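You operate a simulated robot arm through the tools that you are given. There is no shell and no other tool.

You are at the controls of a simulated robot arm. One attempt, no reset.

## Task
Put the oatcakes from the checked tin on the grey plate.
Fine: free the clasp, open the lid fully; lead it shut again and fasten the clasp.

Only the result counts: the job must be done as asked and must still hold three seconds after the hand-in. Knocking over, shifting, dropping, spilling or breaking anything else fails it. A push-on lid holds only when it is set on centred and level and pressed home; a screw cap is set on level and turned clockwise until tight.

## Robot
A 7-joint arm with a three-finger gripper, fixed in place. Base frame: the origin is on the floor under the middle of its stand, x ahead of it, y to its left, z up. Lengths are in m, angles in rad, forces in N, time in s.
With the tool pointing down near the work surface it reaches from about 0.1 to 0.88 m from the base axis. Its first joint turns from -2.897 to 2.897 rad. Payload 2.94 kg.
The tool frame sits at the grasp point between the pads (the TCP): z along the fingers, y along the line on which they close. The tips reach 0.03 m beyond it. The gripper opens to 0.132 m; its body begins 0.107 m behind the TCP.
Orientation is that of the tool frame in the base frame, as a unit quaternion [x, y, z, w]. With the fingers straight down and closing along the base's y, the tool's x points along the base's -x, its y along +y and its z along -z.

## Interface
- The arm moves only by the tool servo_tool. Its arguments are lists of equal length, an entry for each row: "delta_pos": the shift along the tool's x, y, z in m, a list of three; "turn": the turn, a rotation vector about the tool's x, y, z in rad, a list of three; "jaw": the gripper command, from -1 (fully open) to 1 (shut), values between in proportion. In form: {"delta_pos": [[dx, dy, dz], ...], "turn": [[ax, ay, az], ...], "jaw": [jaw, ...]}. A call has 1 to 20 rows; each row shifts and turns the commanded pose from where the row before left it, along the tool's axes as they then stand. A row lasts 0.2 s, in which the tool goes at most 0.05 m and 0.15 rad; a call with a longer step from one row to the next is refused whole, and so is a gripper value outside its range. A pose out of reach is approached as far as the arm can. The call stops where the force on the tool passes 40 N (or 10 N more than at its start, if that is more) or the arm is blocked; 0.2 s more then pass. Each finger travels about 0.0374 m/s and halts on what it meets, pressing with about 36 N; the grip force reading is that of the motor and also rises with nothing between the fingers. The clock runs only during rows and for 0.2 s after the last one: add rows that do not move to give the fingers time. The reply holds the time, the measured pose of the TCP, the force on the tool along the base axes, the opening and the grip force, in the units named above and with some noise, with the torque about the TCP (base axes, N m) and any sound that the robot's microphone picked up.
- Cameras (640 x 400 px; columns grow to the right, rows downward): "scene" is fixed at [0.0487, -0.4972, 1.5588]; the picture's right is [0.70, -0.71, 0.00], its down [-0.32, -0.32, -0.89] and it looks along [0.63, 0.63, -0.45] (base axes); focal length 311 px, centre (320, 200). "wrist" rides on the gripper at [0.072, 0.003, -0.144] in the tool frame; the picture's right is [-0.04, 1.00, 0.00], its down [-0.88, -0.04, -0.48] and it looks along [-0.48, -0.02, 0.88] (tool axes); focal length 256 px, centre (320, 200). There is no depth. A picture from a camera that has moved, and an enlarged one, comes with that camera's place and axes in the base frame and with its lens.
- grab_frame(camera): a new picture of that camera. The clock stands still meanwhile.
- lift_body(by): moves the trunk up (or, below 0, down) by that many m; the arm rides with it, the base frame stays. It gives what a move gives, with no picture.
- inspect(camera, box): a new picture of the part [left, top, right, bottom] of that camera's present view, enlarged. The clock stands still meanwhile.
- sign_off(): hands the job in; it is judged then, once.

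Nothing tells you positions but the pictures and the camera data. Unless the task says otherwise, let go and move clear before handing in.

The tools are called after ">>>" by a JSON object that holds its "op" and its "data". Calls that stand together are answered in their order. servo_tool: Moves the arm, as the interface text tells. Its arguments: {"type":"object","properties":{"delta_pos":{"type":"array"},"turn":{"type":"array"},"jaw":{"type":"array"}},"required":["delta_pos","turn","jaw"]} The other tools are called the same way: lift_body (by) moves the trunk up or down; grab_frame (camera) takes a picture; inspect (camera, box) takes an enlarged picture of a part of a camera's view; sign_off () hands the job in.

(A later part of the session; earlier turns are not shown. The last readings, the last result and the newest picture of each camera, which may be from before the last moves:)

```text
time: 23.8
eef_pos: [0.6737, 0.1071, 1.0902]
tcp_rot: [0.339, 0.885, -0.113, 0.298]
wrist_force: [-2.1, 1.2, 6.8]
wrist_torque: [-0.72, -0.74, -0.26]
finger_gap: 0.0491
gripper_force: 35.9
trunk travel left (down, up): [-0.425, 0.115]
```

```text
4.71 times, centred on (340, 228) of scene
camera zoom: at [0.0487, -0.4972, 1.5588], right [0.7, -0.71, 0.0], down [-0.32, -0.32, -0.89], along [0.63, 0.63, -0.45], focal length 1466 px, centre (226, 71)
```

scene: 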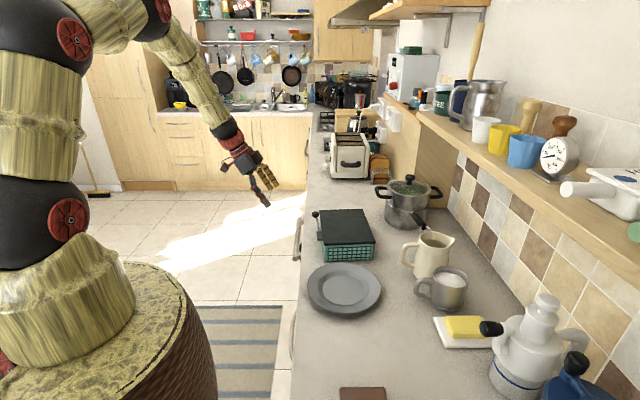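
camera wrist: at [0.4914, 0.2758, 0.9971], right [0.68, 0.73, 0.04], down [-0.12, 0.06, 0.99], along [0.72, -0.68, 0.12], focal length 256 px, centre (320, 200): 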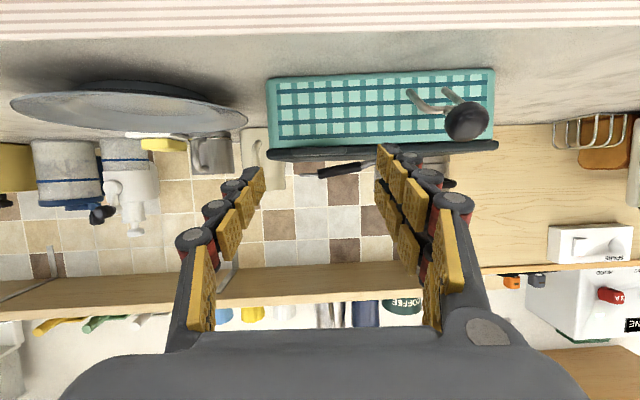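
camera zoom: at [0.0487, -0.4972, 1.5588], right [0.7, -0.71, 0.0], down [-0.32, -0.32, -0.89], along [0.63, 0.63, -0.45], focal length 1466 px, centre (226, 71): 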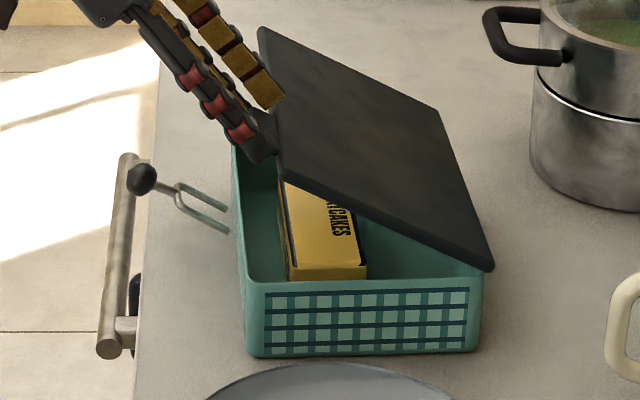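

>>> {"op": "servo_tool", "data": {"delta_pos": [[-0.0185, 0, -0.0065], [-0.0187, 0, -0.0052], [-0.0187, 0, -0.0052], [-0.0187, 0, -0.0052], [0, 0, 0]], "turn": [[0, 0.09, 0], [0, 0.1, 0], [0, 0.1, 0], [0, 0.1, 0], [0, 0, 0]], "jaw": [0.5, 0.5, 0.5, 0.5, 0.5]}}

>>> {"op": "inspect", "data": {"camera": "wrist", "box": [200, 60, 440, 230]}}

>>> {"op": "inspect", "data": {"camera": "scene", "box": [280, 165, 400, 270]}}

```text
time: 25.0
eef_pos: [0.7143, 0.0698, 1.1448]
tcp_rot: [0.355, 0.926, -0.045, 0.121]
wrist_force: [1.3, -0.8, 4.6]
wrist_torque: [-0.46, -0.79, -0.32]
finger_gap: 0.0494
gripper_force: 35.7
trunk travel left (down, up): [-0.425, 0.115]
```

```text
2.35 times, centred on (320, 145) of wrist
camera zoom: at [0.6376, 0.1442, 1.2651], right [0.7, 0.71, 0.01], down [0.51, -0.52, 0.69], along [0.5, -0.47, -0.73], focal length 602 px, centre (320, 329)
```

zoom: 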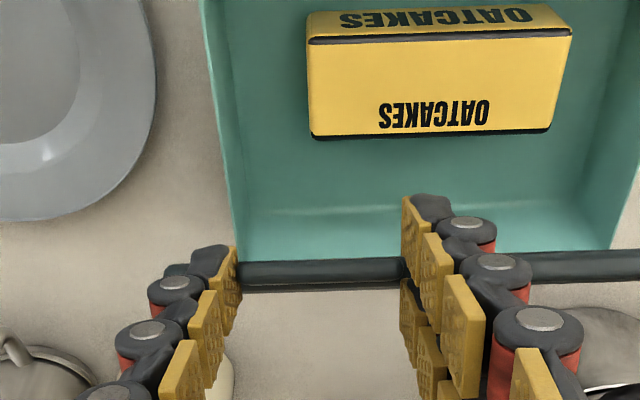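

```text
3.81 times, centred on (340, 218) of scene
camera zoom: at [0.0487, -0.4972, 1.5588], right [0.7, -0.71, 0.0], down [-0.32, -0.32, -0.89], along [0.63, 0.63, -0.45], focal length 1186 px, centre (244, 133)
```

zoom: 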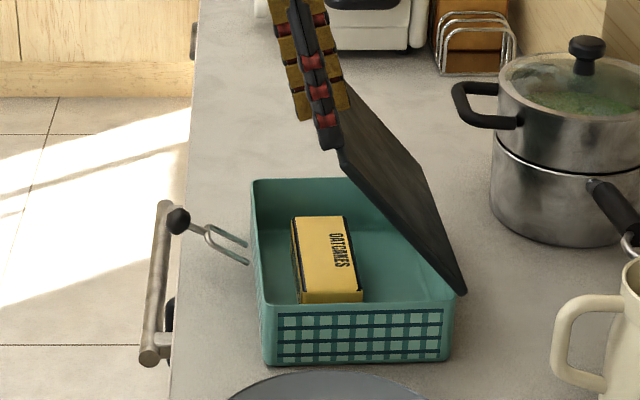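

>>> {"op": "servo_tool", "data": {"delta_pos": [[-0.0187, 0, -0.006], [-0.0187, 0, -0.0052], [-0.0187, 0, -0.005], [-0.0187, 0, -0.005], [0, 0, 0]], "turn": [[0, 0.09, 0], [0, 0.1, 0], [0, 0.1, 0], [0, 0.1, 0], [0, 0, 0]], "jaw": [0.5, 0.5, 0.5, 0.5, 0.5]}}

>>> {"op": "grab_frame", "data": {"camera": "wrist"}}

>>> {"op": "grab_frame", "data": {"camera": "scene"}}

```text
time: 26.2
eef_pos: [0.7672, 0.0215, 1.1777]
tcp_rot: [0.358, 0.932, 0.024, -0.06]
wrist_force: [-6.5, -1.5, 19.7]
wrist_torque: [-0.59, 0.03, -0.23]
finger_gap: 0.0492
gripper_force: 36.0
trunk travel left (down, up): [-0.425, 0.115]
```

```text
taken
camera wrist: at [0.7304, 0.0586, 1.329], right [0.7, 0.71, 0.0], down [0.67, -0.65, 0.36], along [0.25, -0.25, -0.93], focal length 256 px, centre (320, 200)
```

wrist: 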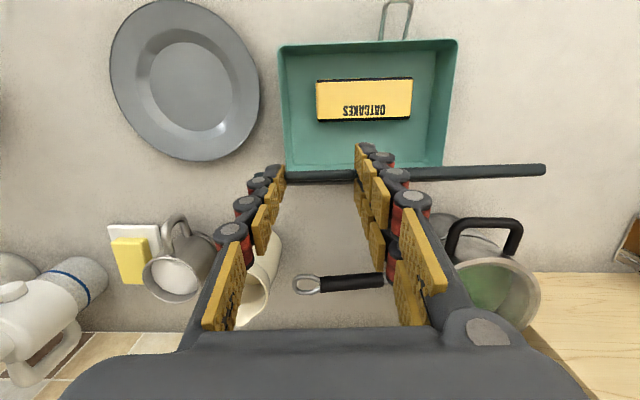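

```text
taken
```

scene: 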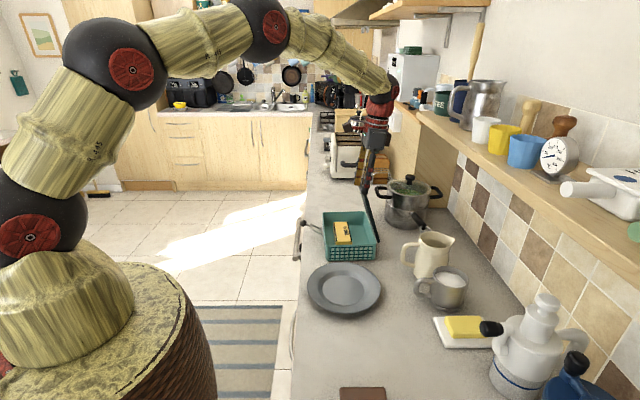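

Lid is about 75° open, but I'm pulling up on it with about 20 N. I'll relieve that before continuing.

>>> {"op": "servo_tool", "data": {"delta_pos": [[0, 0, 0.003], [0, 0, 0]], "turn": [[0, 0, 0], [0, 0, 0]], "jaw": [0.5, 0.5]}}

>>> {"op": "inspect", "data": {"camera": "scene", "box": [290, 130, 420, 270]}}

```text
time: 26.8
eef_pos: [0.7649, 0.0239, 1.1736]
tcp_rot: [0.357, 0.932, 0.023, -0.06]
wrist_force: [-10.3, -1.2, 26.8]
wrist_torque: [-0.31, 0.16, -0.03]
finger_gap: 0.0496
gripper_force: 36.0
trunk travel left (down, up): [-0.425, 0.115]
```

```text
2.86 times, centred on (355, 200) of scene
camera zoom: at [0.0487, -0.4972, 1.5588], right [0.7, -0.71, 0.0], down [-0.32, -0.32, -0.89], along [0.63, 0.63, -0.45], focal length 890 px, centre (220, 200)
```

zoom: 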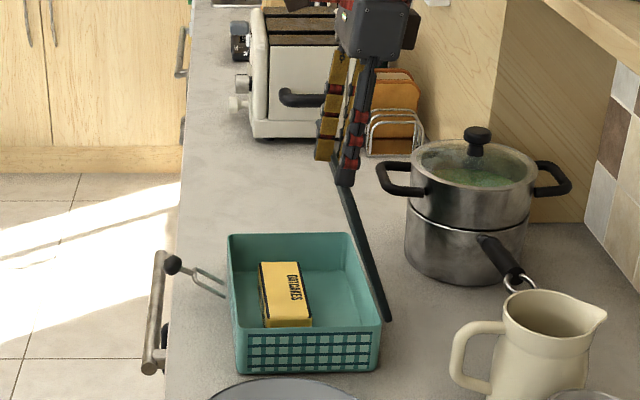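

Moving down raised the force, so the tool's radius is too small and I'm pressing the lid toward its hinge. I'll move outward along the lid instead.

>>> {"op": "servo_tool", "data": {"delta_pos": [[0.0022, 0, -0.0045], [0.0022, 0, -0.0045], [0, 0, 0]], "turn": [[0, 0, 0], [0, 0, 0], [0, 0, 0]], "jaw": [0.5, 0.5, 0.5]}}

>>> {"op": "inspect", "data": {"camera": "wrist", "box": [220, 100, 420, 230]}}

```text
time: 27.6
eef_pos: [0.765, 0.0249, 1.1769]
tcp_rot: [0.357, 0.932, 0.022, -0.062]
wrist_force: [-1.0, -0.6, -0.7]
wrist_torque: [-0.05, 0.49, 0.11]
finger_gap: 0.0493
gripper_force: 36.0
trunk travel left (down, up): [-0.425, 0.115]
```

```text
3.08 times, centred on (320, 165) of wrist
camera zoom: at [0.7285, 0.0628, 1.3303], right [0.7, 0.71, -0.01], down [0.67, -0.65, 0.35], along [0.25, -0.25, -0.94], focal length 788 px, centre (320, 308)
```

zoom: 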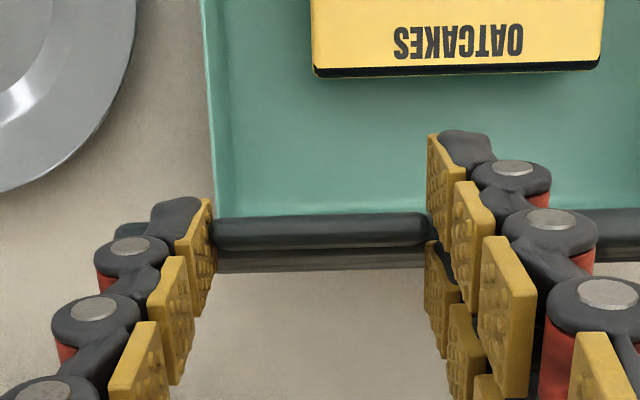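

Forces are nearly zero now. I'll carry on with the corrected hinge radius of about 0.208 m.

>>> {"op": "servo_tool", "data": {"delta_pos": [[-0.0197, 0, -0.0066], [-0.0197, 0, -0.0066], [-0.0197, 0, -0.0066], [0, 0, 0]], "turn": [[0, 0.1, 0], [0, 0.1, 0], [0, 0.1, 0], [0, 0, 0]], "jaw": [0.5, 0.5, 0.5, 0.5]}}

>>> {"op": "inspect", "data": {"camera": "scene", "box": [290, 130, 420, 270]}}

>>> {"op": "grab_frame", "data": {"camera": "wrist"}}

```text
time: 28.6
eef_pos: [0.7977, -0.0148, 1.1843]
tcp_rot: [0.349, 0.912, 0.076, -0.2]
wrist_force: [0.6, 0.6, -3.2]
wrist_torque: [-0.09, 0.18, 0.12]
finger_gap: 0.0489
gripper_force: 35.9
out of reach, approached as far as the arm can: row 3
trunk travel left (down, up): [-0.425, 0.115]
```

```text
2.86 times, centred on (355, 200) of scene
camera zoom: at [0.0487, -0.4972, 1.5588], right [0.7, -0.71, 0.0], down [-0.32, -0.32, -0.89], along [0.63, 0.63, -0.45], focal length 890 px, centre (220, 200)
```

zoom: 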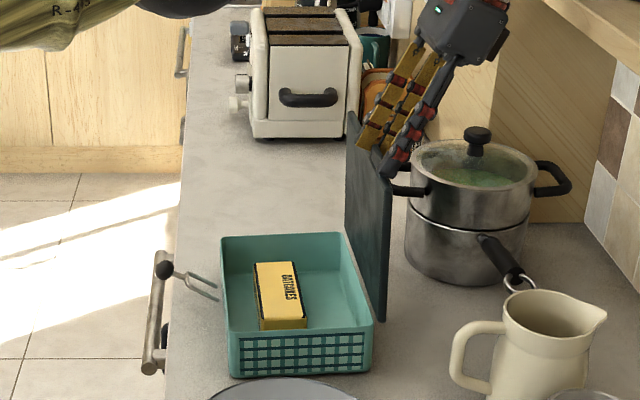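

```text
taken
camera wrist: at [0.7968, -0.0086, 1.3458], right [0.7, 0.72, -0.02], down [0.72, -0.69, 0.06], along [0.03, -0.06, -1.0], focal length 256 px, centre (320, 200)
```

wrist: 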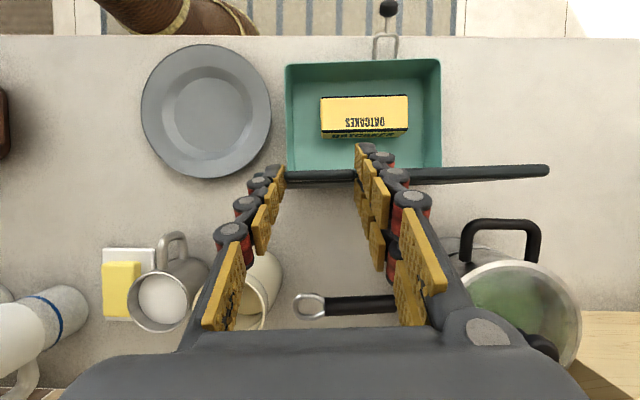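

The lid is about vertical and the arm reported its reach limit with the tool tilted outward, which nudged the tin slightly. I'll roll the tool back toward vertical around the tab to regain reach.

>>> {"op": "servo_tool", "data": {"delta_pos": [[0.0022, 0, 0], [0.0022, 0, 0], [0.0022, 0, 0], [0, 0, 0]], "turn": [[0, -0.1, 0], [0, -0.1, 0], [0, -0.1, 0], [0, 0, 0]], "jaw": [0.5, 0.5, 0.5, 0.5]}}

>>> {"op": "inspect", "data": {"camera": "scene", "box": [290, 130, 420, 270]}}

>>> {"op": "grab_frame", "data": {"camera": "wrist"}}

```text
time: 29.6
eef_pos: [0.7931, -0.011, 1.1849]
tcp_rot: [0.357, 0.932, 0.023, -0.061]
wrist_force: [-0.5, 0.4, -4.7]
wrist_torque: [0.23, 0.26, 0.16]
finger_gap: 0.0492
gripper_force: 36.3
trunk travel left (down, up): [-0.425, 0.115]
```

```text
2.86 times, centred on (355, 200) of scene
camera zoom: at [0.0487, -0.4972, 1.5588], right [0.7, -0.71, 0.0], down [-0.32, -0.32, -0.89], along [0.63, 0.63, -0.45], focal length 890 px, centre (220, 200)
```

zoom: 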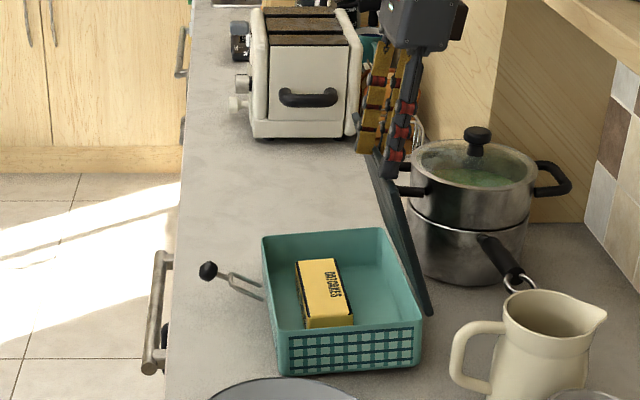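

```text
taken
camera wrist: at [0.7573, 0.0264, 1.3368], right [0.7, 0.71, -0.01], down [0.67, -0.65, 0.36], along [0.25, -0.25, -0.93], focal length 256 px, centre (320, 200)
```

wrist: 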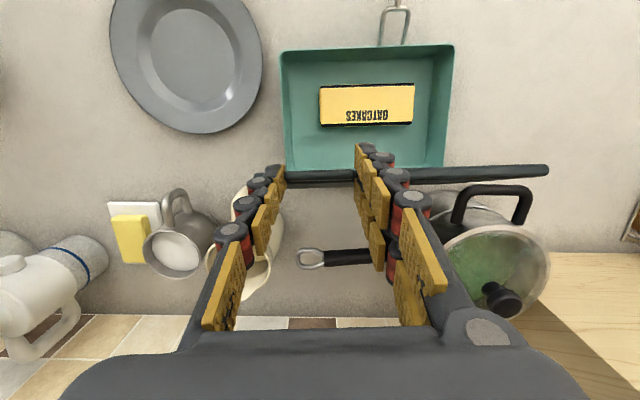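

The grip holds the lid rigidly, so rolling the tool slid the tin toward the wall. I'll reverse that motion to bring the tin back to its original spot.

>>> {"op": "servo_tool", "data": {"delta_pos": [[-0.0022, 0, 0.0002], [-0.0022, 0, 0.0002], [-0.0022, 0, 0.0002], [0, 0, 0]], "turn": [[0, 0.1, 0], [0, 0.1, 0], [0, 0.1, 0], [0, 0, 0]], "jaw": [0.5, 0.5, 0.5, 0.5]}}

>>> {"op": "inspect", "data": {"camera": "scene", "box": [290, 130, 420, 270]}}

>>> {"op": "inspect", "data": {"camera": "scene", "box": [305, 200, 385, 270]}}

```text
time: 30.6
eef_pos: [0.7979, -0.0141, 1.1835]
tcp_rot: [0.35, 0.912, 0.077, -0.201]
wrist_force: [-1.2, -1.3, -3.1]
wrist_torque: [-0.28, 0.25, 0.04]
finger_gap: 0.049
gripper_force: 36.0
trunk travel left (down, up): [-0.425, 0.115]
```

```text
2.86 times, centred on (355, 200) of scene
camera zoom: at [0.0487, -0.4972, 1.5588], right [0.7, -0.71, 0.0], down [-0.32, -0.32, -0.89], along [0.63, 0.63, -0.45], focal length 890 px, centre (220, 200)
```

zoom: 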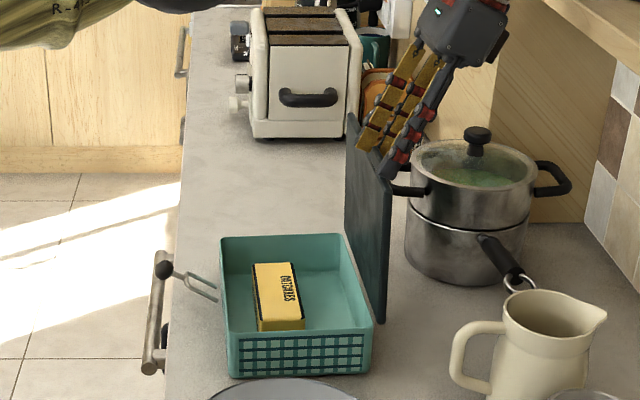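

```text
5.71 times, centred on (345, 235) of scene
camera zoom: at [0.0487, -0.4972, 1.5588], right [0.7, -0.71, 0.0], down [-0.32, -0.32, -0.89], along [0.63, 0.63, -0.45], focal length 1780 px, centre (177, 0)
```

zoom: 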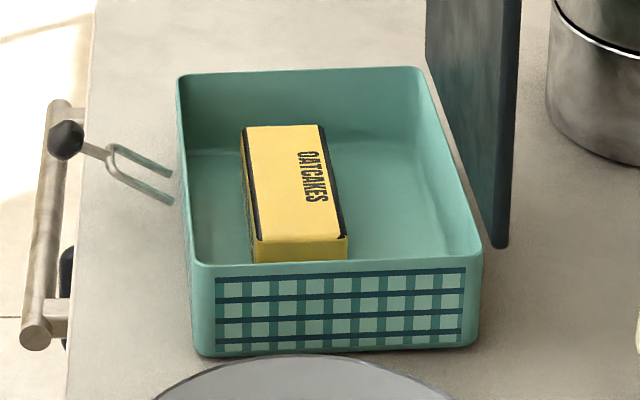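

The tin is back within a few mm of where it began. The lid is near 88° but the arm can't go further with this grip angle, so I'll lead the lid down and regrip the tab with a flatter approach.

>>> {"op": "servo_tool", "data": {"delta_pos": [[0.0187, 0, 0.0093], [0.0187, 0, 0.0093], [0.0187, 0, 0.0093], [0.0187, 0, 0.0091], [0, 0, 0]], "turn": [[0, -0.1, 0], [0, -0.1, 0], [0, -0.1, 0], [0, -0.1, 0], [0, 0, 0]], "jaw": [0.5, 0.5, 0.5, 0.5, 0.5]}}

>>> {"op": "inspect", "data": {"camera": "scene", "box": [290, 150, 400, 270]}}

```text
time: 31.8
eef_pos: [0.7369, 0.0375, 1.1673]
tcp_rot: [0.359, 0.933, 0.005, -0.014]
wrist_force: [1.0, 0.0, -3.3]
wrist_torque: [-0.3, 0.29, -0.01]
finger_gap: 0.0489
gripper_force: 36.0
trunk travel left (down, up): [-0.425, 0.115]
```

```text
3.33 times, centred on (345, 210) of scene
camera zoom: at [0.0487, -0.4972, 1.5588], right [0.7, -0.71, 0.0], down [-0.32, -0.32, -0.89], along [0.63, 0.63, -0.45], focal length 1038 px, centre (237, 167)
```

zoom: 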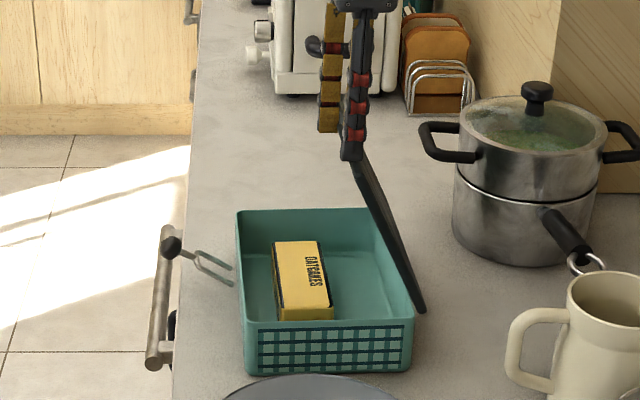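

>>> {"op": "servo_tool", "data": {"delta_pos": [[0.0187, 0, 0.0092], [0.0187, 0, 0.0092], [0.0187, 0, 0.0092], [0.0187, 0, 0.0092], [0, 0, 0]], "turn": [[0, -0.1, 0], [0, -0.1, 0], [0, -0.1, 0], [0, -0.1, 0], [0, 0, 0]], "jaw": [0.5, 0.5, 0.5, 0.5, 0.5]}}

>>> {"op": "inspect", "data": {"camera": "scene", "box": [290, 150, 400, 270]}}

```text
time: 33.0
eef_pos: [0.6849, 0.0857, 1.1236]
tcp_rot: [0.352, 0.918, -0.065, 0.172]
wrist_force: [-2.4, 1.2, 4.9]
wrist_torque: [-0.3, -0.39, 0.31]
finger_gap: 0.0492
gripper_force: 35.7
trunk travel left (down, up): [-0.425, 0.115]
```

```text
3.33 times, centred on (345, 210) of scene
camera zoom: at [0.0487, -0.4972, 1.5588], right [0.7, -0.71, 0.0], down [-0.32, -0.32, -0.89], along [0.63, 0.63, -0.45], focal length 1038 px, centre (237, 167)
```

zoom: 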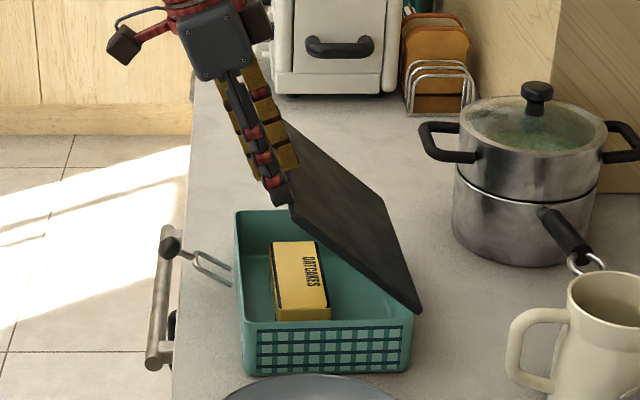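

>>> {"op": "servo_tool", "data": {"delta_pos": [[0.0187, 0, 0.008], [0.0187, 0, 0.009], [0.0187, 0, 0.009], [0.0187, 0, 0.009], [0, 0, 0]], "turn": [[0, -0.1, 0], [0, -0.1, 0], [0, -0.1, 0], [0, -0.1, 0], [0, 0, 0]], "jaw": [0.5, 0.5, 0.5, 0.5, 0.5]}}

>>> {"op": "inspect", "data": {"camera": "scene", "box": [290, 150, 400, 270]}}

>>> {"op": "inspect", "data": {"camera": "wrist", "box": [200, 60, 440, 230]}}

```text
time: 34.2
eef_pos: [0.6489, 0.1164, 1.0558]
tcp_rot: [0.332, 0.865, -0.136, 0.35]
wrist_force: [-0.7, -0.6, -4.5]
wrist_torque: [0.2, 0.71, 0.02]
finger_gap: 0.0492
gripper_force: 36.1
trunk travel left (down, up): [-0.425, 0.115]
```

```text
3.33 times, centred on (345, 210) of scene
camera zoom: at [0.0487, -0.4972, 1.5588], right [0.7, -0.71, 0.0], down [-0.32, -0.32, -0.89], along [0.63, 0.63, -0.45], focal length 1038 px, centre (237, 167)
```

zoom: 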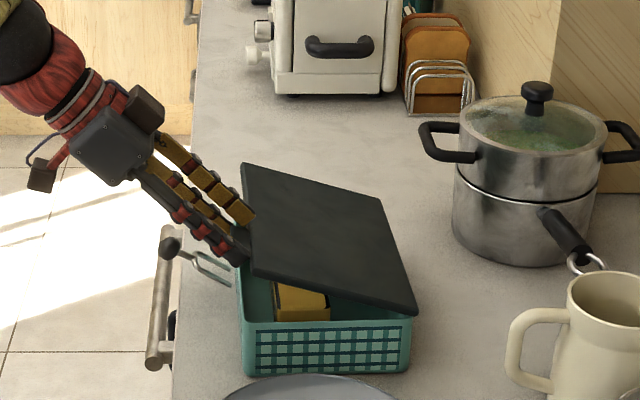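

```text
2.35 times, centred on (320, 145) of wrist
camera zoom: at [0.5397, 0.2208, 1.1092], right [0.69, 0.72, 0.03], down [0.2, -0.23, 0.95], along [0.69, -0.65, -0.3], focal length 602 px, centre (320, 329)
```

zoom: 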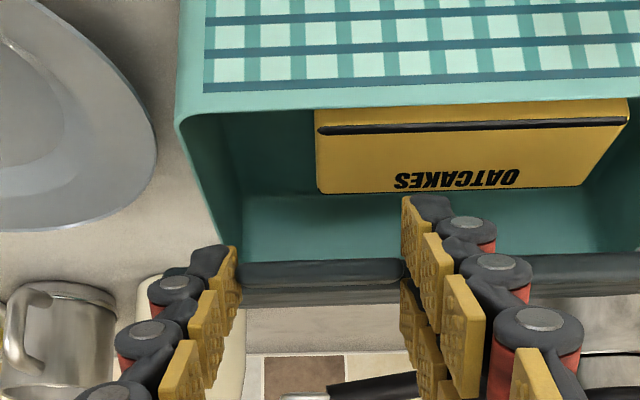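

>>> {"op": "servo_tool", "data": {"delta_pos": [[0.0188, 0, 0.0088], [0.0188, 0, 0.009], [0, 0, 0]], "turn": [[0, -0.1, 0], [0, -0.1, 0], [0, 0, 0]], "jaw": [0.5, 0.5, 0.5]}}

>>> {"op": "inspect", "data": {"camera": "scene", "box": [290, 180, 390, 270]}}

>>> {"op": "inspect", "data": {"camera": "wrist", "box": [200, 60, 440, 230]}}

```text
time: 35.0
eef_pos: [0.6417, 0.1264, 1.0172]
tcp_rot: [0.316, 0.826, -0.167, 0.436]
wrist_force: [0.1, 0.8, -4.5]
wrist_torque: [0.3, 0.57, 0.09]
finger_gap: 0.049
gripper_force: 35.7
trunk travel left (down, up): [-0.425, 0.115]
```

```text
4.44 times, centred on (340, 225) of scene
camera zoom: at [0.0487, -0.4972, 1.5588], right [0.7, -0.71, 0.0], down [-0.32, -0.32, -0.89], along [0.63, 0.63, -0.45], focal length 1384 px, centre (231, 89)
```

zoom: 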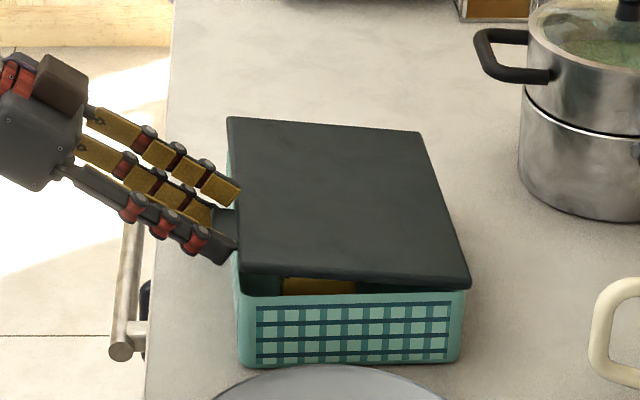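

```text
2.35 times, centred on (320, 145) of wrist
camera zoom: at [0.5257, 0.2342, 1.0398], right [0.69, 0.73, 0.03], down [0.05, -0.1, 0.99], along [0.73, -0.68, -0.11], focal length 602 px, centre (320, 329)
```

zoom: 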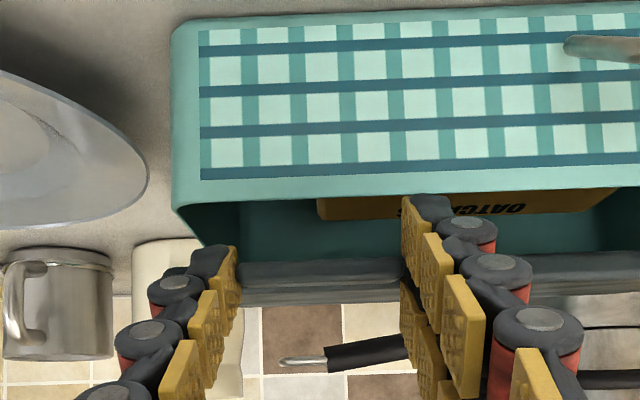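

>>> {"op": "servo_tool", "data": {"delta_pos": [[0.0095, 0, 0.0044], [0.0095, 0, 0.0044], [0, 0, 0]], "turn": [[0, -0.05, 0], [0, -0.05, 0], [0, 0, 0]], "jaw": [0.5, 0.5, 0.5]}}

>>> {"op": "inspect", "data": {"camera": "scene", "box": [290, 180, 390, 270]}}

>>> {"op": "inspect", "data": {"camera": "wrist", "box": [200, 60, 440, 230]}}

```text
time: 35.8
eef_pos: [0.6398, 0.1275, 0.9972]
tcp_rot: [0.308, 0.804, -0.182, 0.475]
wrist_force: [-0.3, -2.3, 0.0]
wrist_torque: [-0.39, 0.01, -0.04]
finger_gap: 0.0491
gripper_force: 36.3
trunk travel left (down, up): [-0.425, 0.115]
```

```text
4.44 times, centred on (340, 225) of scene
camera zoom: at [0.0487, -0.4972, 1.5588], right [0.7, -0.71, 0.0], down [-0.32, -0.32, -0.89], along [0.63, 0.63, -0.45], focal length 1384 px, centre (231, 89)
```

zoom: 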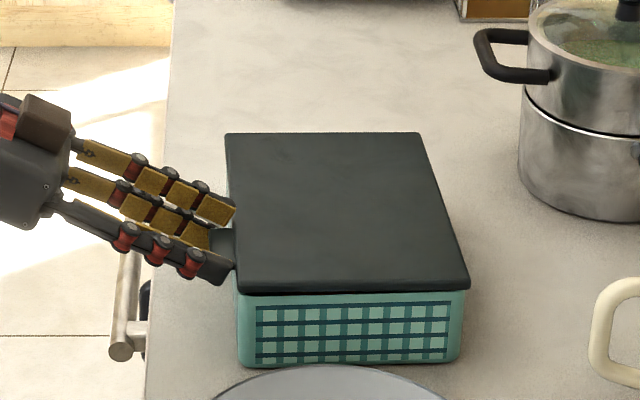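

```text
2.35 times, centred on (320, 145) of wrist
camera zoom: at [0.5227, 0.2377, 1.0036], right [0.68, 0.73, 0.04], down [-0.02, -0.03, 1.0], along [0.73, -0.68, 0.0], focal length 602 px, centre (320, 329)
```

zoom: 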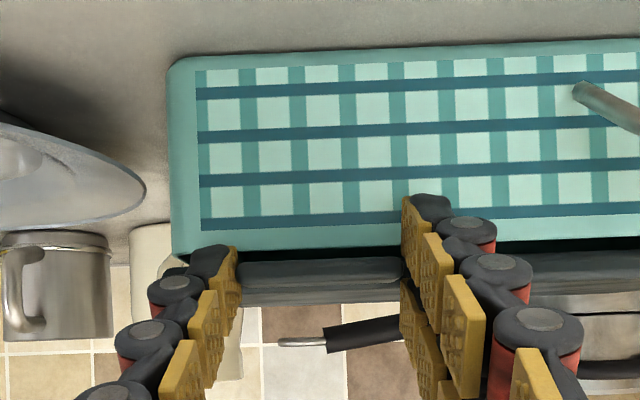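

>>> {"op": "servo_tool", "data": {"delta_pos": [[0.0038, 0, 0.0017], [0.003, 0, 0.0014], [0, 0, 0]], "turn": [[0, -0.02, 0], [0, -0.015, 0], [0, 0, 0]], "jaw": [0.5, 0.5, 0.5]}}

>>> {"op": "inspect", "data": {"camera": "wrist", "box": [200, 60, 440, 230]}}

```text
time: 36.6
eef_pos: [0.6389, 0.1289, 0.9913]
tcp_rot: [0.306, 0.793, -0.188, 0.492]
wrist_force: [-3.6, 0.1, 19.3]
wrist_torque: [-0.02, 0.12, 0.02]
finger_gap: 0.0491
gripper_force: 35.8
trunk travel left (down, up): [-0.425, 0.115]
```

```text
2.35 times, centred on (320, 145) of wrist
camera zoom: at [0.5216, 0.2385, 0.9918], right [0.68, 0.73, 0.04], down [-0.05, -0.01, 1.0], along [0.73, -0.68, 0.03], focal length 602 px, centre (320, 329)
```

zoom: 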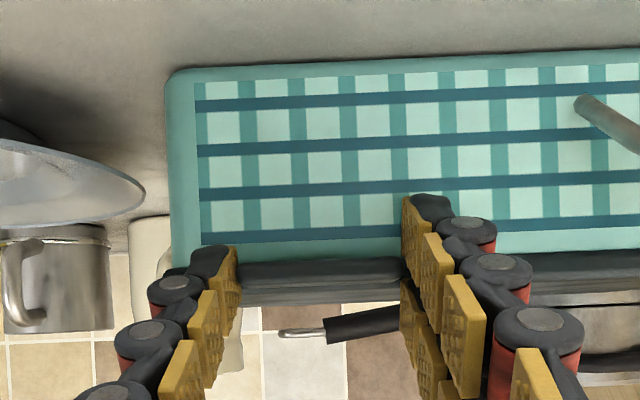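

The lid is shut and seated again. I'll release, back off, and re-approach the tab with the tool nearly horizontal.

>>> {"op": "servo_tool", "data": {"delta_pos": [[0, 0, 0], [0, 0, 0], [0, 0, 0], [0, 0, -0.025], [0, 0, -0.025], [0, 0, 0], [0, 0, 0], [0, 0, 0], [0, 0, 0], [0, 0, 0]], "turn": [[0, 0, 0], [0, 0, 0], [0, 0, 0], [0, 0, 0], [0, 0, 0], [0, -0.125, 0], [0, -0.125, 0], [0, -0.12, 0], [0, -0.12, 0], [0, 0, 0]], "jaw": [0.3, 0.15, 0.0, 0.0, 0.0, 0.0, 0.0, 0.0, 0.0, 0.0]}}

>>> {"op": "grab_frame", "data": {"camera": "wrist"}}

>>> {"op": "inspect", "data": {"camera": "scene", "box": [270, 190, 390, 290]}}

```text
time: 38.8
eef_pos: [0.604, 0.158, 1.0113]
tcp_rot: [0.25, 0.652, -0.256, 0.668]
wrist_force: [1.0, -0.1, -0.8]
wrist_torque: [0.01, 0.01, 0.01]
finger_gap: 0.0663
gripper_force: 0.0
trunk travel left (down, up): [-0.425, 0.115]
```

```text
taken
camera wrist: at [0.5021, 0.2553, 0.9363], right [0.67, 0.74, 0.04], down [-0.4, 0.3, 0.87], along [0.63, -0.6, 0.5], focal length 256 px, centre (320, 200)
```

wrist: 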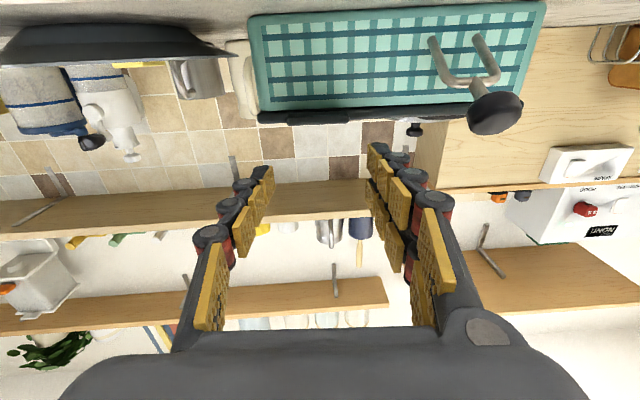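

```text
4.00 times, centred on (330, 240) of scene
camera zoom: at [0.0487, -0.4972, 1.5588], right [0.7, -0.71, 0.0], down [-0.32, -0.32, -0.89], along [0.63, 0.63, -0.45], focal length 1246 px, centre (280, 40)
```

zoom: 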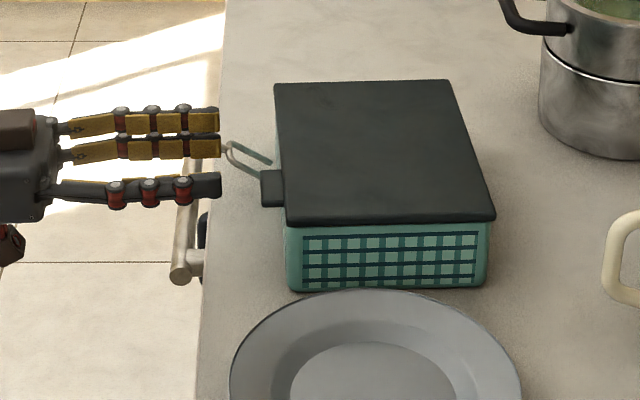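

>>> {"op": "servo_tool", "data": {"delta_pos": [[0.015, 0, -0.007], [0.0148, 0, -0.007], [0, 0, 0]], "turn": [[0, 0, 0], [0, 0, 0], [0, 0, 0]], "jaw": [-0.1, -0.1, -0.1]}}

>>> {"op": "inspect", "data": {"camera": "wrist", "box": [220, 90, 420, 220]}}

>>> {"op": "inspect", "data": {"camera": "scene", "box": [280, 195, 370, 265]}}

```text
time: 39.6
eef_pos: [0.5972, 0.1662, 0.9817]
tcp_rot: [0.25, 0.652, -0.256, 0.668]
wrist_force: [0.1, -0.2, -1.1]
wrist_torque: [0.03, -0.04, 0.02]
finger_gap: 0.0725
gripper_force: 0.1
trunk travel left (down, up): [-0.425, 0.115]
```

```text
3.08 times, centred on (320, 155) of wrist
camera zoom: at [0.4932, 0.2638, 0.9055], right [0.67, 0.74, 0.04], down [-0.39, 0.3, 0.87], along [0.63, -0.6, 0.5], focal length 788 px, centre (320, 338)
```

zoom: 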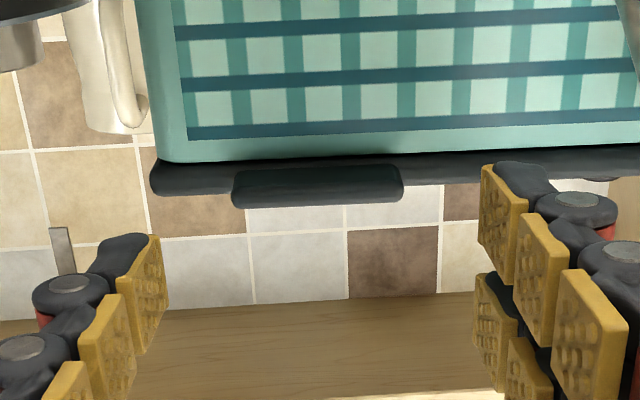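

```text
5.71 times, centred on (325, 230) of scene
camera zoom: at [0.0487, -0.4972, 1.5588], right [0.7, -0.71, 0.0], down [-0.32, -0.32, -0.89], along [0.63, 0.63, -0.45], focal length 1780 px, centre (291, 29)
```

zoom: 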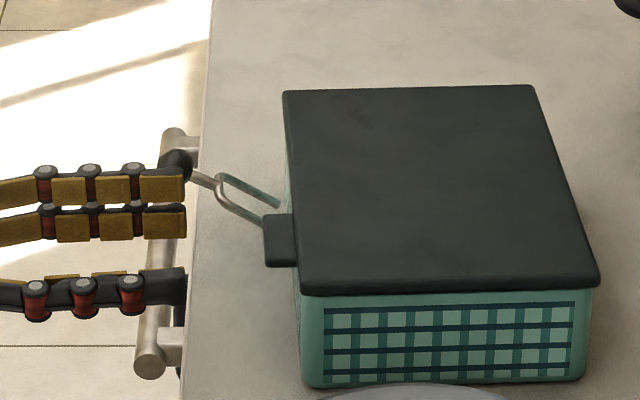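

>>> {"op": "servo_tool", "data": {"delta_pos": [[0.002, -0.001, 0.02], [0, 0, 0.02], [0, 0, 0.005], [0, 0, 0], [0, 0, 0]], "turn": [[0, 0, 0], [0, 0, 0], [0, 0, 0], [0, 0, 0], [0, 0, 0]], "jaw": [-0.1, -0.1, 0.0, 0.1, 0.1]}}

>>> {"op": "inspect", "data": {"camera": "wrist", "box": [220, 90, 420, 220]}}

>>> {"op": "inspect", "data": {"camera": "scene", "box": [280, 195, 370, 265]}}

```text
time: 40.8
eef_pos: [0.6277, 0.1362, 0.98]
tcp_rot: [0.25, 0.652, -0.256, 0.668]
wrist_force: [-0.4, 0.3, 0.6]
wrist_torque: [0.0, 0.0, 0.03]
finger_gap: 0.0595
gripper_force: 0.1
trunk travel left (down, up): [-0.425, 0.115]
```

```text
3.08 times, centred on (320, 155) of wrist
camera zoom: at [0.5253, 0.2332, 0.9046], right [0.67, 0.74, 0.04], down [-0.39, 0.3, 0.87], along [0.63, -0.6, 0.5], focal length 788 px, centre (320, 338)
```

zoom: 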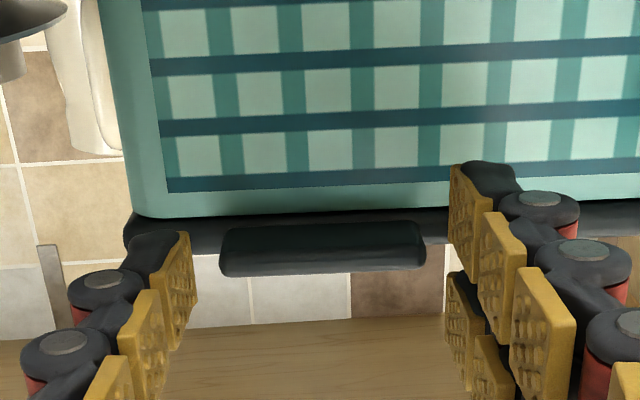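

```text
5.71 times, centred on (325, 230) of scene
camera zoom: at [0.0487, -0.4972, 1.5588], right [0.7, -0.71, 0.0], down [-0.32, -0.32, -0.89], along [0.63, 0.63, -0.45], focal length 1780 px, centre (291, 29)
```

zoom: 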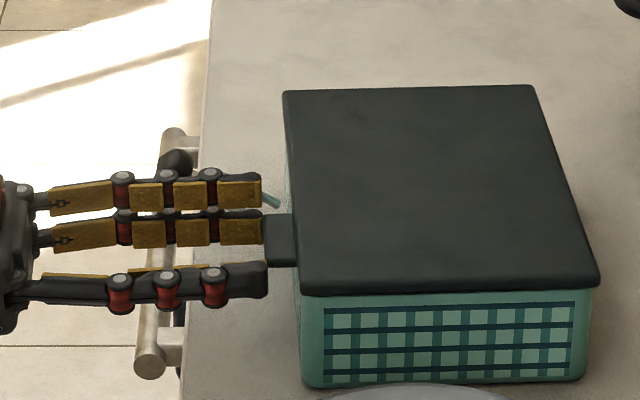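

>>> {"op": "servo_tool", "data": {"delta_pos": [[0, 0, 0.007], [0, 0, 0.006], [0, 0, 0]], "turn": [[0, 0, 0], [0, 0, 0], [0, 0, 0]], "jaw": [0.1, 0.1, 0.1]}}

>>> {"op": "inspect", "data": {"camera": "wrist", "box": [220, 90, 420, 220]}}

>>> {"op": "inspect", "data": {"camera": "scene", "box": [280, 195, 370, 265]}}

```text
time: 41.6
eef_pos: [0.6375, 0.1269, 0.9806]
tcp_rot: [0.251, 0.652, -0.257, 0.668]
wrist_force: [0.4, 0.1, 0.3]
wrist_torque: [0.0, 0.0, 0.02]
finger_gap: 0.0595
gripper_force: 0.0
trunk travel left (down, up): [-0.425, 0.115]
```

```text
3.08 times, centred on (320, 155) of wrist
camera zoom: at [0.5346, 0.2248, 0.9048], right [0.67, 0.74, 0.04], down [-0.39, 0.3, 0.87], along [0.63, -0.6, 0.5], focal length 788 px, centre (320, 338)
```

zoom: 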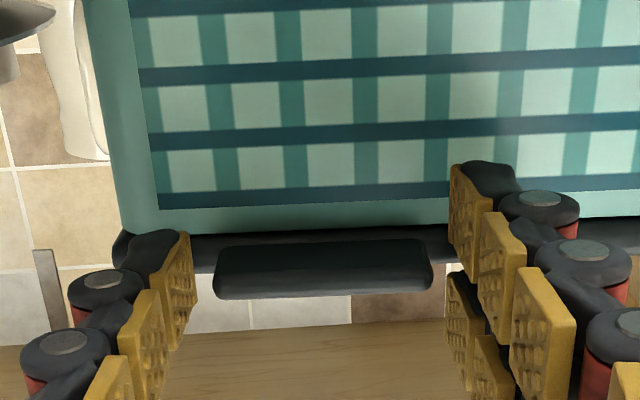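

```text
5.71 times, centred on (325, 230) of scene
camera zoom: at [0.0487, -0.4972, 1.5588], right [0.7, -0.71, 0.0], down [-0.32, -0.32, -0.89], along [0.63, 0.63, -0.45], focal length 1780 px, centre (291, 29)
```

zoom: 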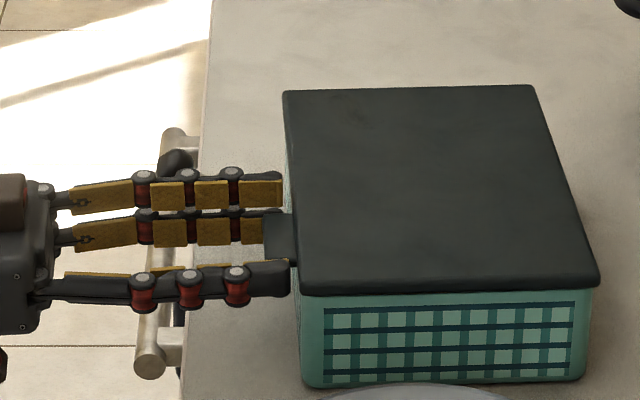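

>>> {"op": "servo_tool", "data": {"delta_pos": [[0, 0, 0], [0, 0, 0], [0, 0, 0], [0, 0, 0]], "turn": [[0, 0, 0], [0, 0, 0], [0, 0, 0], [0, 0, 0]], "jaw": [0.2, 0.3, 0.4, 0.5]}}

>>> {"op": "inspect", "data": {"camera": "scene", "box": [280, 195, 370, 265]}}

```text
time: 42.6
eef_pos: [0.6371, 0.1279, 0.981]
tcp_rot: [0.251, 0.652, -0.257, 0.668]
wrist_force: [-1.4, -1.5, 1.8]
wrist_torque: [-0.03, -0.03, -0.06]
finger_gap: 0.034
gripper_force: 0.4
trunk travel left (down, up): [-0.425, 0.115]
```

```text
5.71 times, centred on (325, 230) of scene
camera zoom: at [0.0487, -0.4972, 1.5588], right [0.7, -0.71, 0.0], down [-0.32, -0.32, -0.89], along [0.63, 0.63, -0.45], focal length 1780 px, centre (291, 29)
```

zoom: 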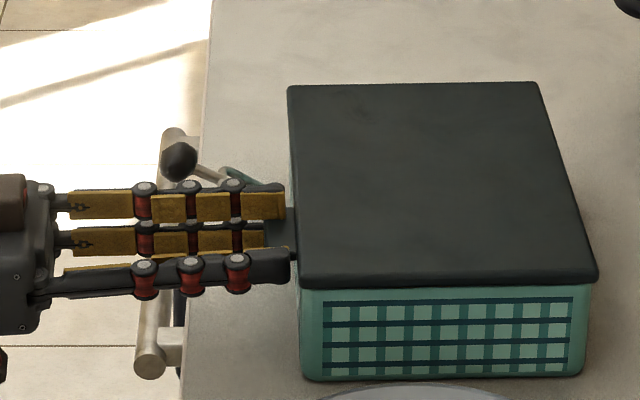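

The tab slipped into the slot between the paired fingers, so this pinch didn't catch. I'll open, back off, and roll the tool 90° so the fingers pinch the tab from above and below instead.

>>> {"op": "servo_tool", "data": {"delta_pos": [[0, 0, 0], [0, 0, 0], [0, 0, 0], [0, 0, -0.03], [0, 0, -0.03], [0, 0, -0.02], [0, 0, 0]], "turn": [[0, 0, 0], [0, 0, 0], [0, 0, 0], [0, 0, 0], [0, 0, 0], [0, 0, 0], [0, 0, 0]], "jaw": [0.3, 0.15, 0.05, 0.05, 0.05, 0.05, 0.05]}}

>>> {"op": "servo_tool", "data": {"delta_pos": [[0, 0, 0], [0, 0, 0], [0, 0, 0], [0, 0, 0], [0, 0, 0], [0, 0, 0], [0, 0, 0], [0, 0, 0], [0, 0, 0], [0, 0, 0], [0, 0, 0], [0, 0, 0]], "turn": [[0, 0, -0.1428], [0, 0, -0.1428], [0, 0, -0.1428], [0, 0, -0.1428], [0, 0, -0.1428], [0, 0, -0.1428], [0, 0, -0.1428], [0, 0, -0.1428], [0, 0, -0.1428], [0, 0, -0.1428], [0, 0, -0.1428], [0, 0, 0]], "jaw": [0.1, 0.1, 0.1, 0.1, 0.1, 0.1, 0.1, 0.1, 0.1, 0.1, 0.1, 0.1]}}

>>> {"op": "grab_frame", "data": {"camera": "wrist"}}

>>> {"op": "inspect", "data": {"camera": "scene", "box": [260, 180, 390, 280]}}

```text
time: 44.2
eef_pos: [0.5772, 0.1809, 0.9784]
tcp_rot: [0.251, 0.652, -0.257, 0.668]
wrist_force: [0.0, -0.3, -0.1]
wrist_torque: [0.02, -0.06, 0.0]
finger_gap: 0.0624
gripper_force: 0.0
trunk travel left (down, up): [-0.425, 0.115]
```

```text
time: 46.8
eef_pos: [0.5774, 0.1818, 0.9797]
tcp_rot: [0.285, -0.637, 0.655, -0.29]
wrist_force: [-0.2, -1.2, -1.1]
wrist_torque: [-0.01, -0.01, 0.0]
finger_gap: 0.0595
gripper_force: 0.2
trunk travel left (down, up): [-0.425, 0.115]
```

```text
taken
camera wrist: at [0.4237, 0.2232, 0.9734], right [0.05, 0.01, -1.0], down [0.23, 0.97, 0.03], along [0.97, -0.23, 0.04], focal length 256 px, centre (320, 200)
```

wrist: 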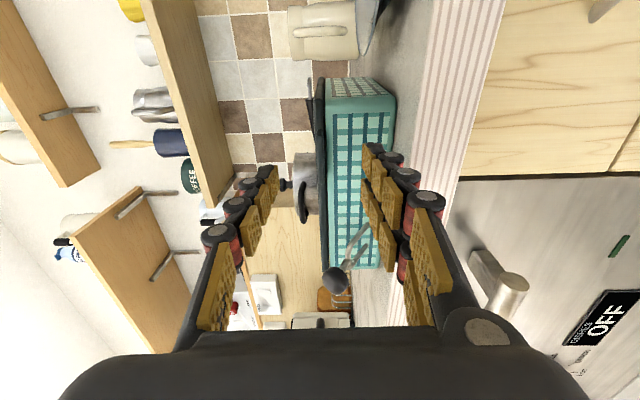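

```text
4.00 times, centred on (325, 230) of scene
camera zoom: at [0.0487, -0.4972, 1.5588], right [0.7, -0.71, 0.0], down [-0.32, -0.32, -0.89], along [0.63, 0.63, -0.45], focal length 1246 px, centre (300, 80)
```

zoom: 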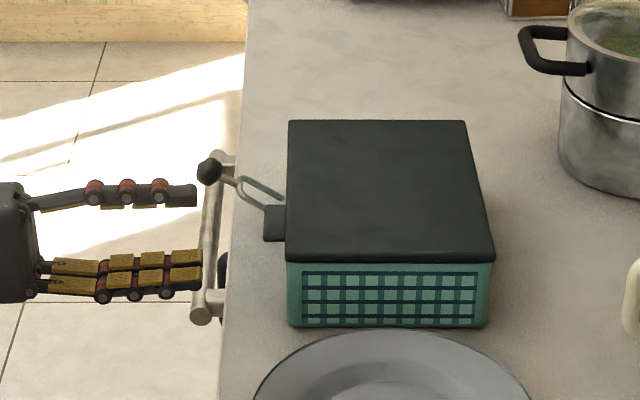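

>>> {"op": "inspect", "data": {"camera": "wrist", "box": [290, 60, 410, 300]}}

>>> {"op": "inspect", "data": {"camera": "scene", "box": [305, 200, 385, 270]}}

```text
1.67 times, centred on (350, 180) of wrist
camera zoom: at [0.4237, 0.2232, 0.9734], right [0.05, 0.01, -1.0], down [0.23, 0.97, 0.03], along [0.97, -0.23, 0.04], focal length 427 px, centre (270, 233)
```

zoom: 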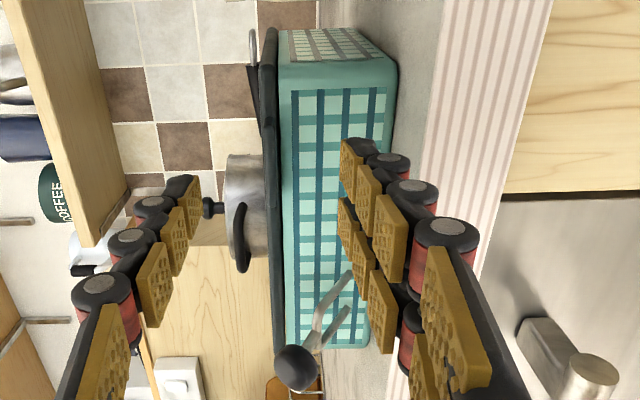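

```text
5.71 times, centred on (345, 235) of scene
camera zoom: at [0.0487, -0.4972, 1.5588], right [0.7, -0.71, 0.0], down [-0.32, -0.32, -0.89], along [0.63, 0.63, -0.45], focal length 1780 px, centre (177, 0)
```

zoom: 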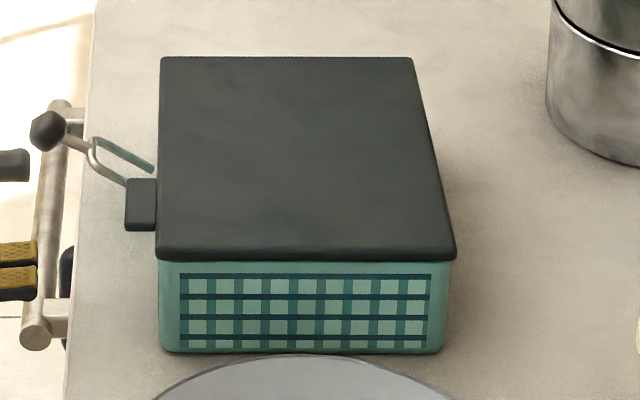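

The roll worked: the single finger is above and the pair is below the tab level. The last retreat dragged the tin's near end about 2 cm toward the counter edge and yawed it about 4°. I'll align to the tin's new yaw, grip the tab, and later use that grip to restore the tin's position.

>>> {"op": "servo_tool", "data": {"delta_pos": [[-0.0146, -0.0018, 0.0], [0, 0, 0.0201], [0, 0, 0]], "turn": [[-0.026, 0.07, 0], [0, 0, 0], [0, 0, 0]], "jaw": [0.2, 0.24, 0.24]}}

>>> {"op": "grab_frame", "data": {"camera": "wrist"}}

>>> {"op": "inspect", "data": {"camera": "scene", "box": [290, 195, 370, 265]}}

```text
time: 47.6
eef_pos: [0.6028, 0.1767, 0.9807]
tcp_rot: [-0.265, 0.657, -0.654, 0.264]
wrist_force: [-0.7, -0.3, -0.3]
wrist_torque: [0.01, 0.03, 0.0]
finger_gap: 0.0504
gripper_force: 0.0
trunk travel left (down, up): [-0.425, 0.115]
```

```text
taken
camera wrist: at [0.4514, 0.2304, 0.9775], right [0.03, 0.03, -1.0], down [0.3, 0.95, 0.04], along [0.95, -0.3, 0.02], focal length 256 px, centre (320, 200)
```

wrist: 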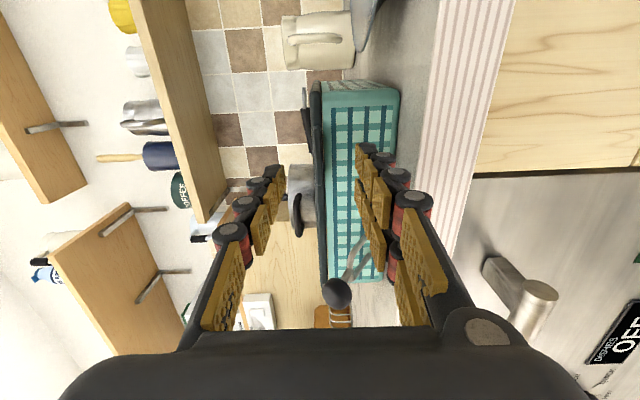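

```text
5.71 times, centred on (330, 230) of scene
camera zoom: at [0.0487, -0.4972, 1.5588], right [0.7, -0.71, 0.0], down [-0.32, -0.32, -0.89], along [0.63, 0.63, -0.45], focal length 1780 px, centre (263, 29)
```

zoom: 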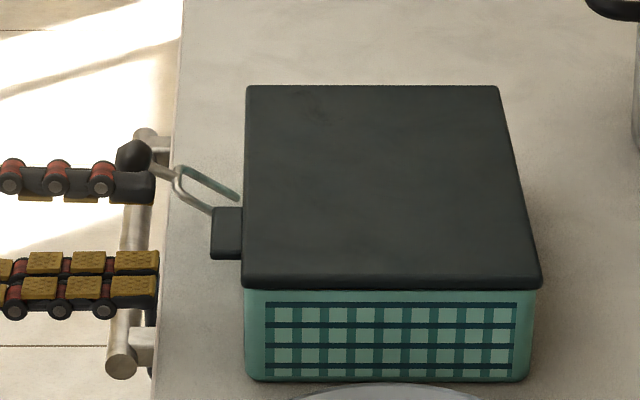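

>>> {"op": "inspect", "data": {"camera": "wrist", "box": [260, 90, 400, 250]}}

```text
2.50 times, centred on (330, 170) of wrist
camera zoom: at [0.4514, 0.2304, 0.9775], right [0.03, 0.03, -1.0], down [0.3, 0.95, 0.04], along [0.95, -0.3, 0.02], focal length 640 px, centre (295, 275)
```

zoom: 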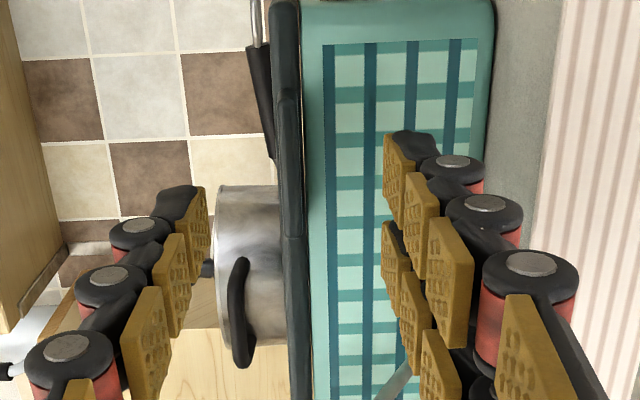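

>>> {"op": "servo_tool", "data": {"delta_pos": [[0, -0.0015, 0.02], [0, 0, 0.015], [0, 0, 0.01], [0, 0, 0]], "turn": [[0, 0, 0], [0, 0, 0], [0, 0, 0], [0, 0, 0]], "jaw": [0.24, 0.24, 0.24, 0.24]}}

>>> {"op": "inspect", "data": {"camera": "wrist", "box": [260, 90, 400, 250]}}

>>> {"op": "inspect", "data": {"camera": "scene", "box": [290, 195, 370, 265]}}

```text
time: 48.6
eef_pos: [0.6331, 0.145, 0.9832]
tcp_rot: [-0.265, 0.656, -0.655, 0.265]
wrist_force: [-1.4, -0.7, 0.1]
wrist_torque: [0.04, -0.02, 0.0]
finger_gap: 0.0502
gripper_force: 0.0
trunk travel left (down, up): [-0.425, 0.115]
```

```text
2.50 times, centred on (330, 170) of wrist
camera zoom: at [0.4822, 0.1973, 0.9796], right [0.03, 0.03, -1.0], down [0.3, 0.95, 0.04], along [0.95, -0.3, 0.02], focal length 640 px, centre (295, 275)
```

zoom: 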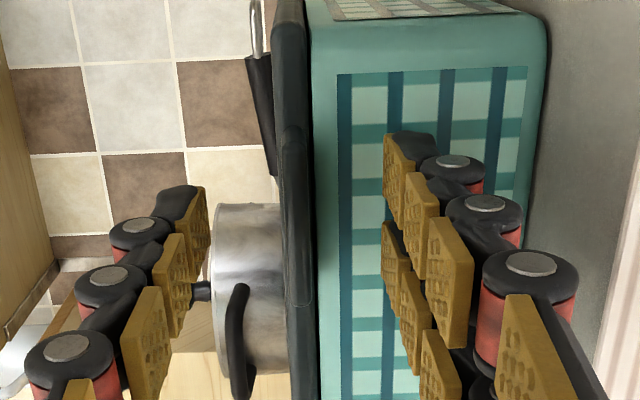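

```text
5.71 times, centred on (330, 230) of scene
camera zoom: at [0.0487, -0.4972, 1.5588], right [0.7, -0.71, 0.0], down [-0.32, -0.32, -0.89], along [0.63, 0.63, -0.45], focal length 1780 px, centre (263, 29)
```

zoom: 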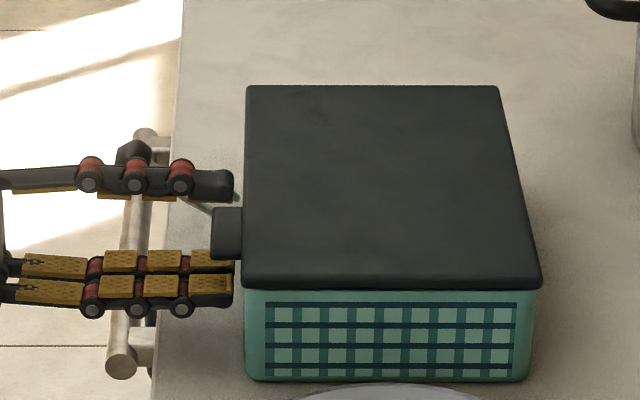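

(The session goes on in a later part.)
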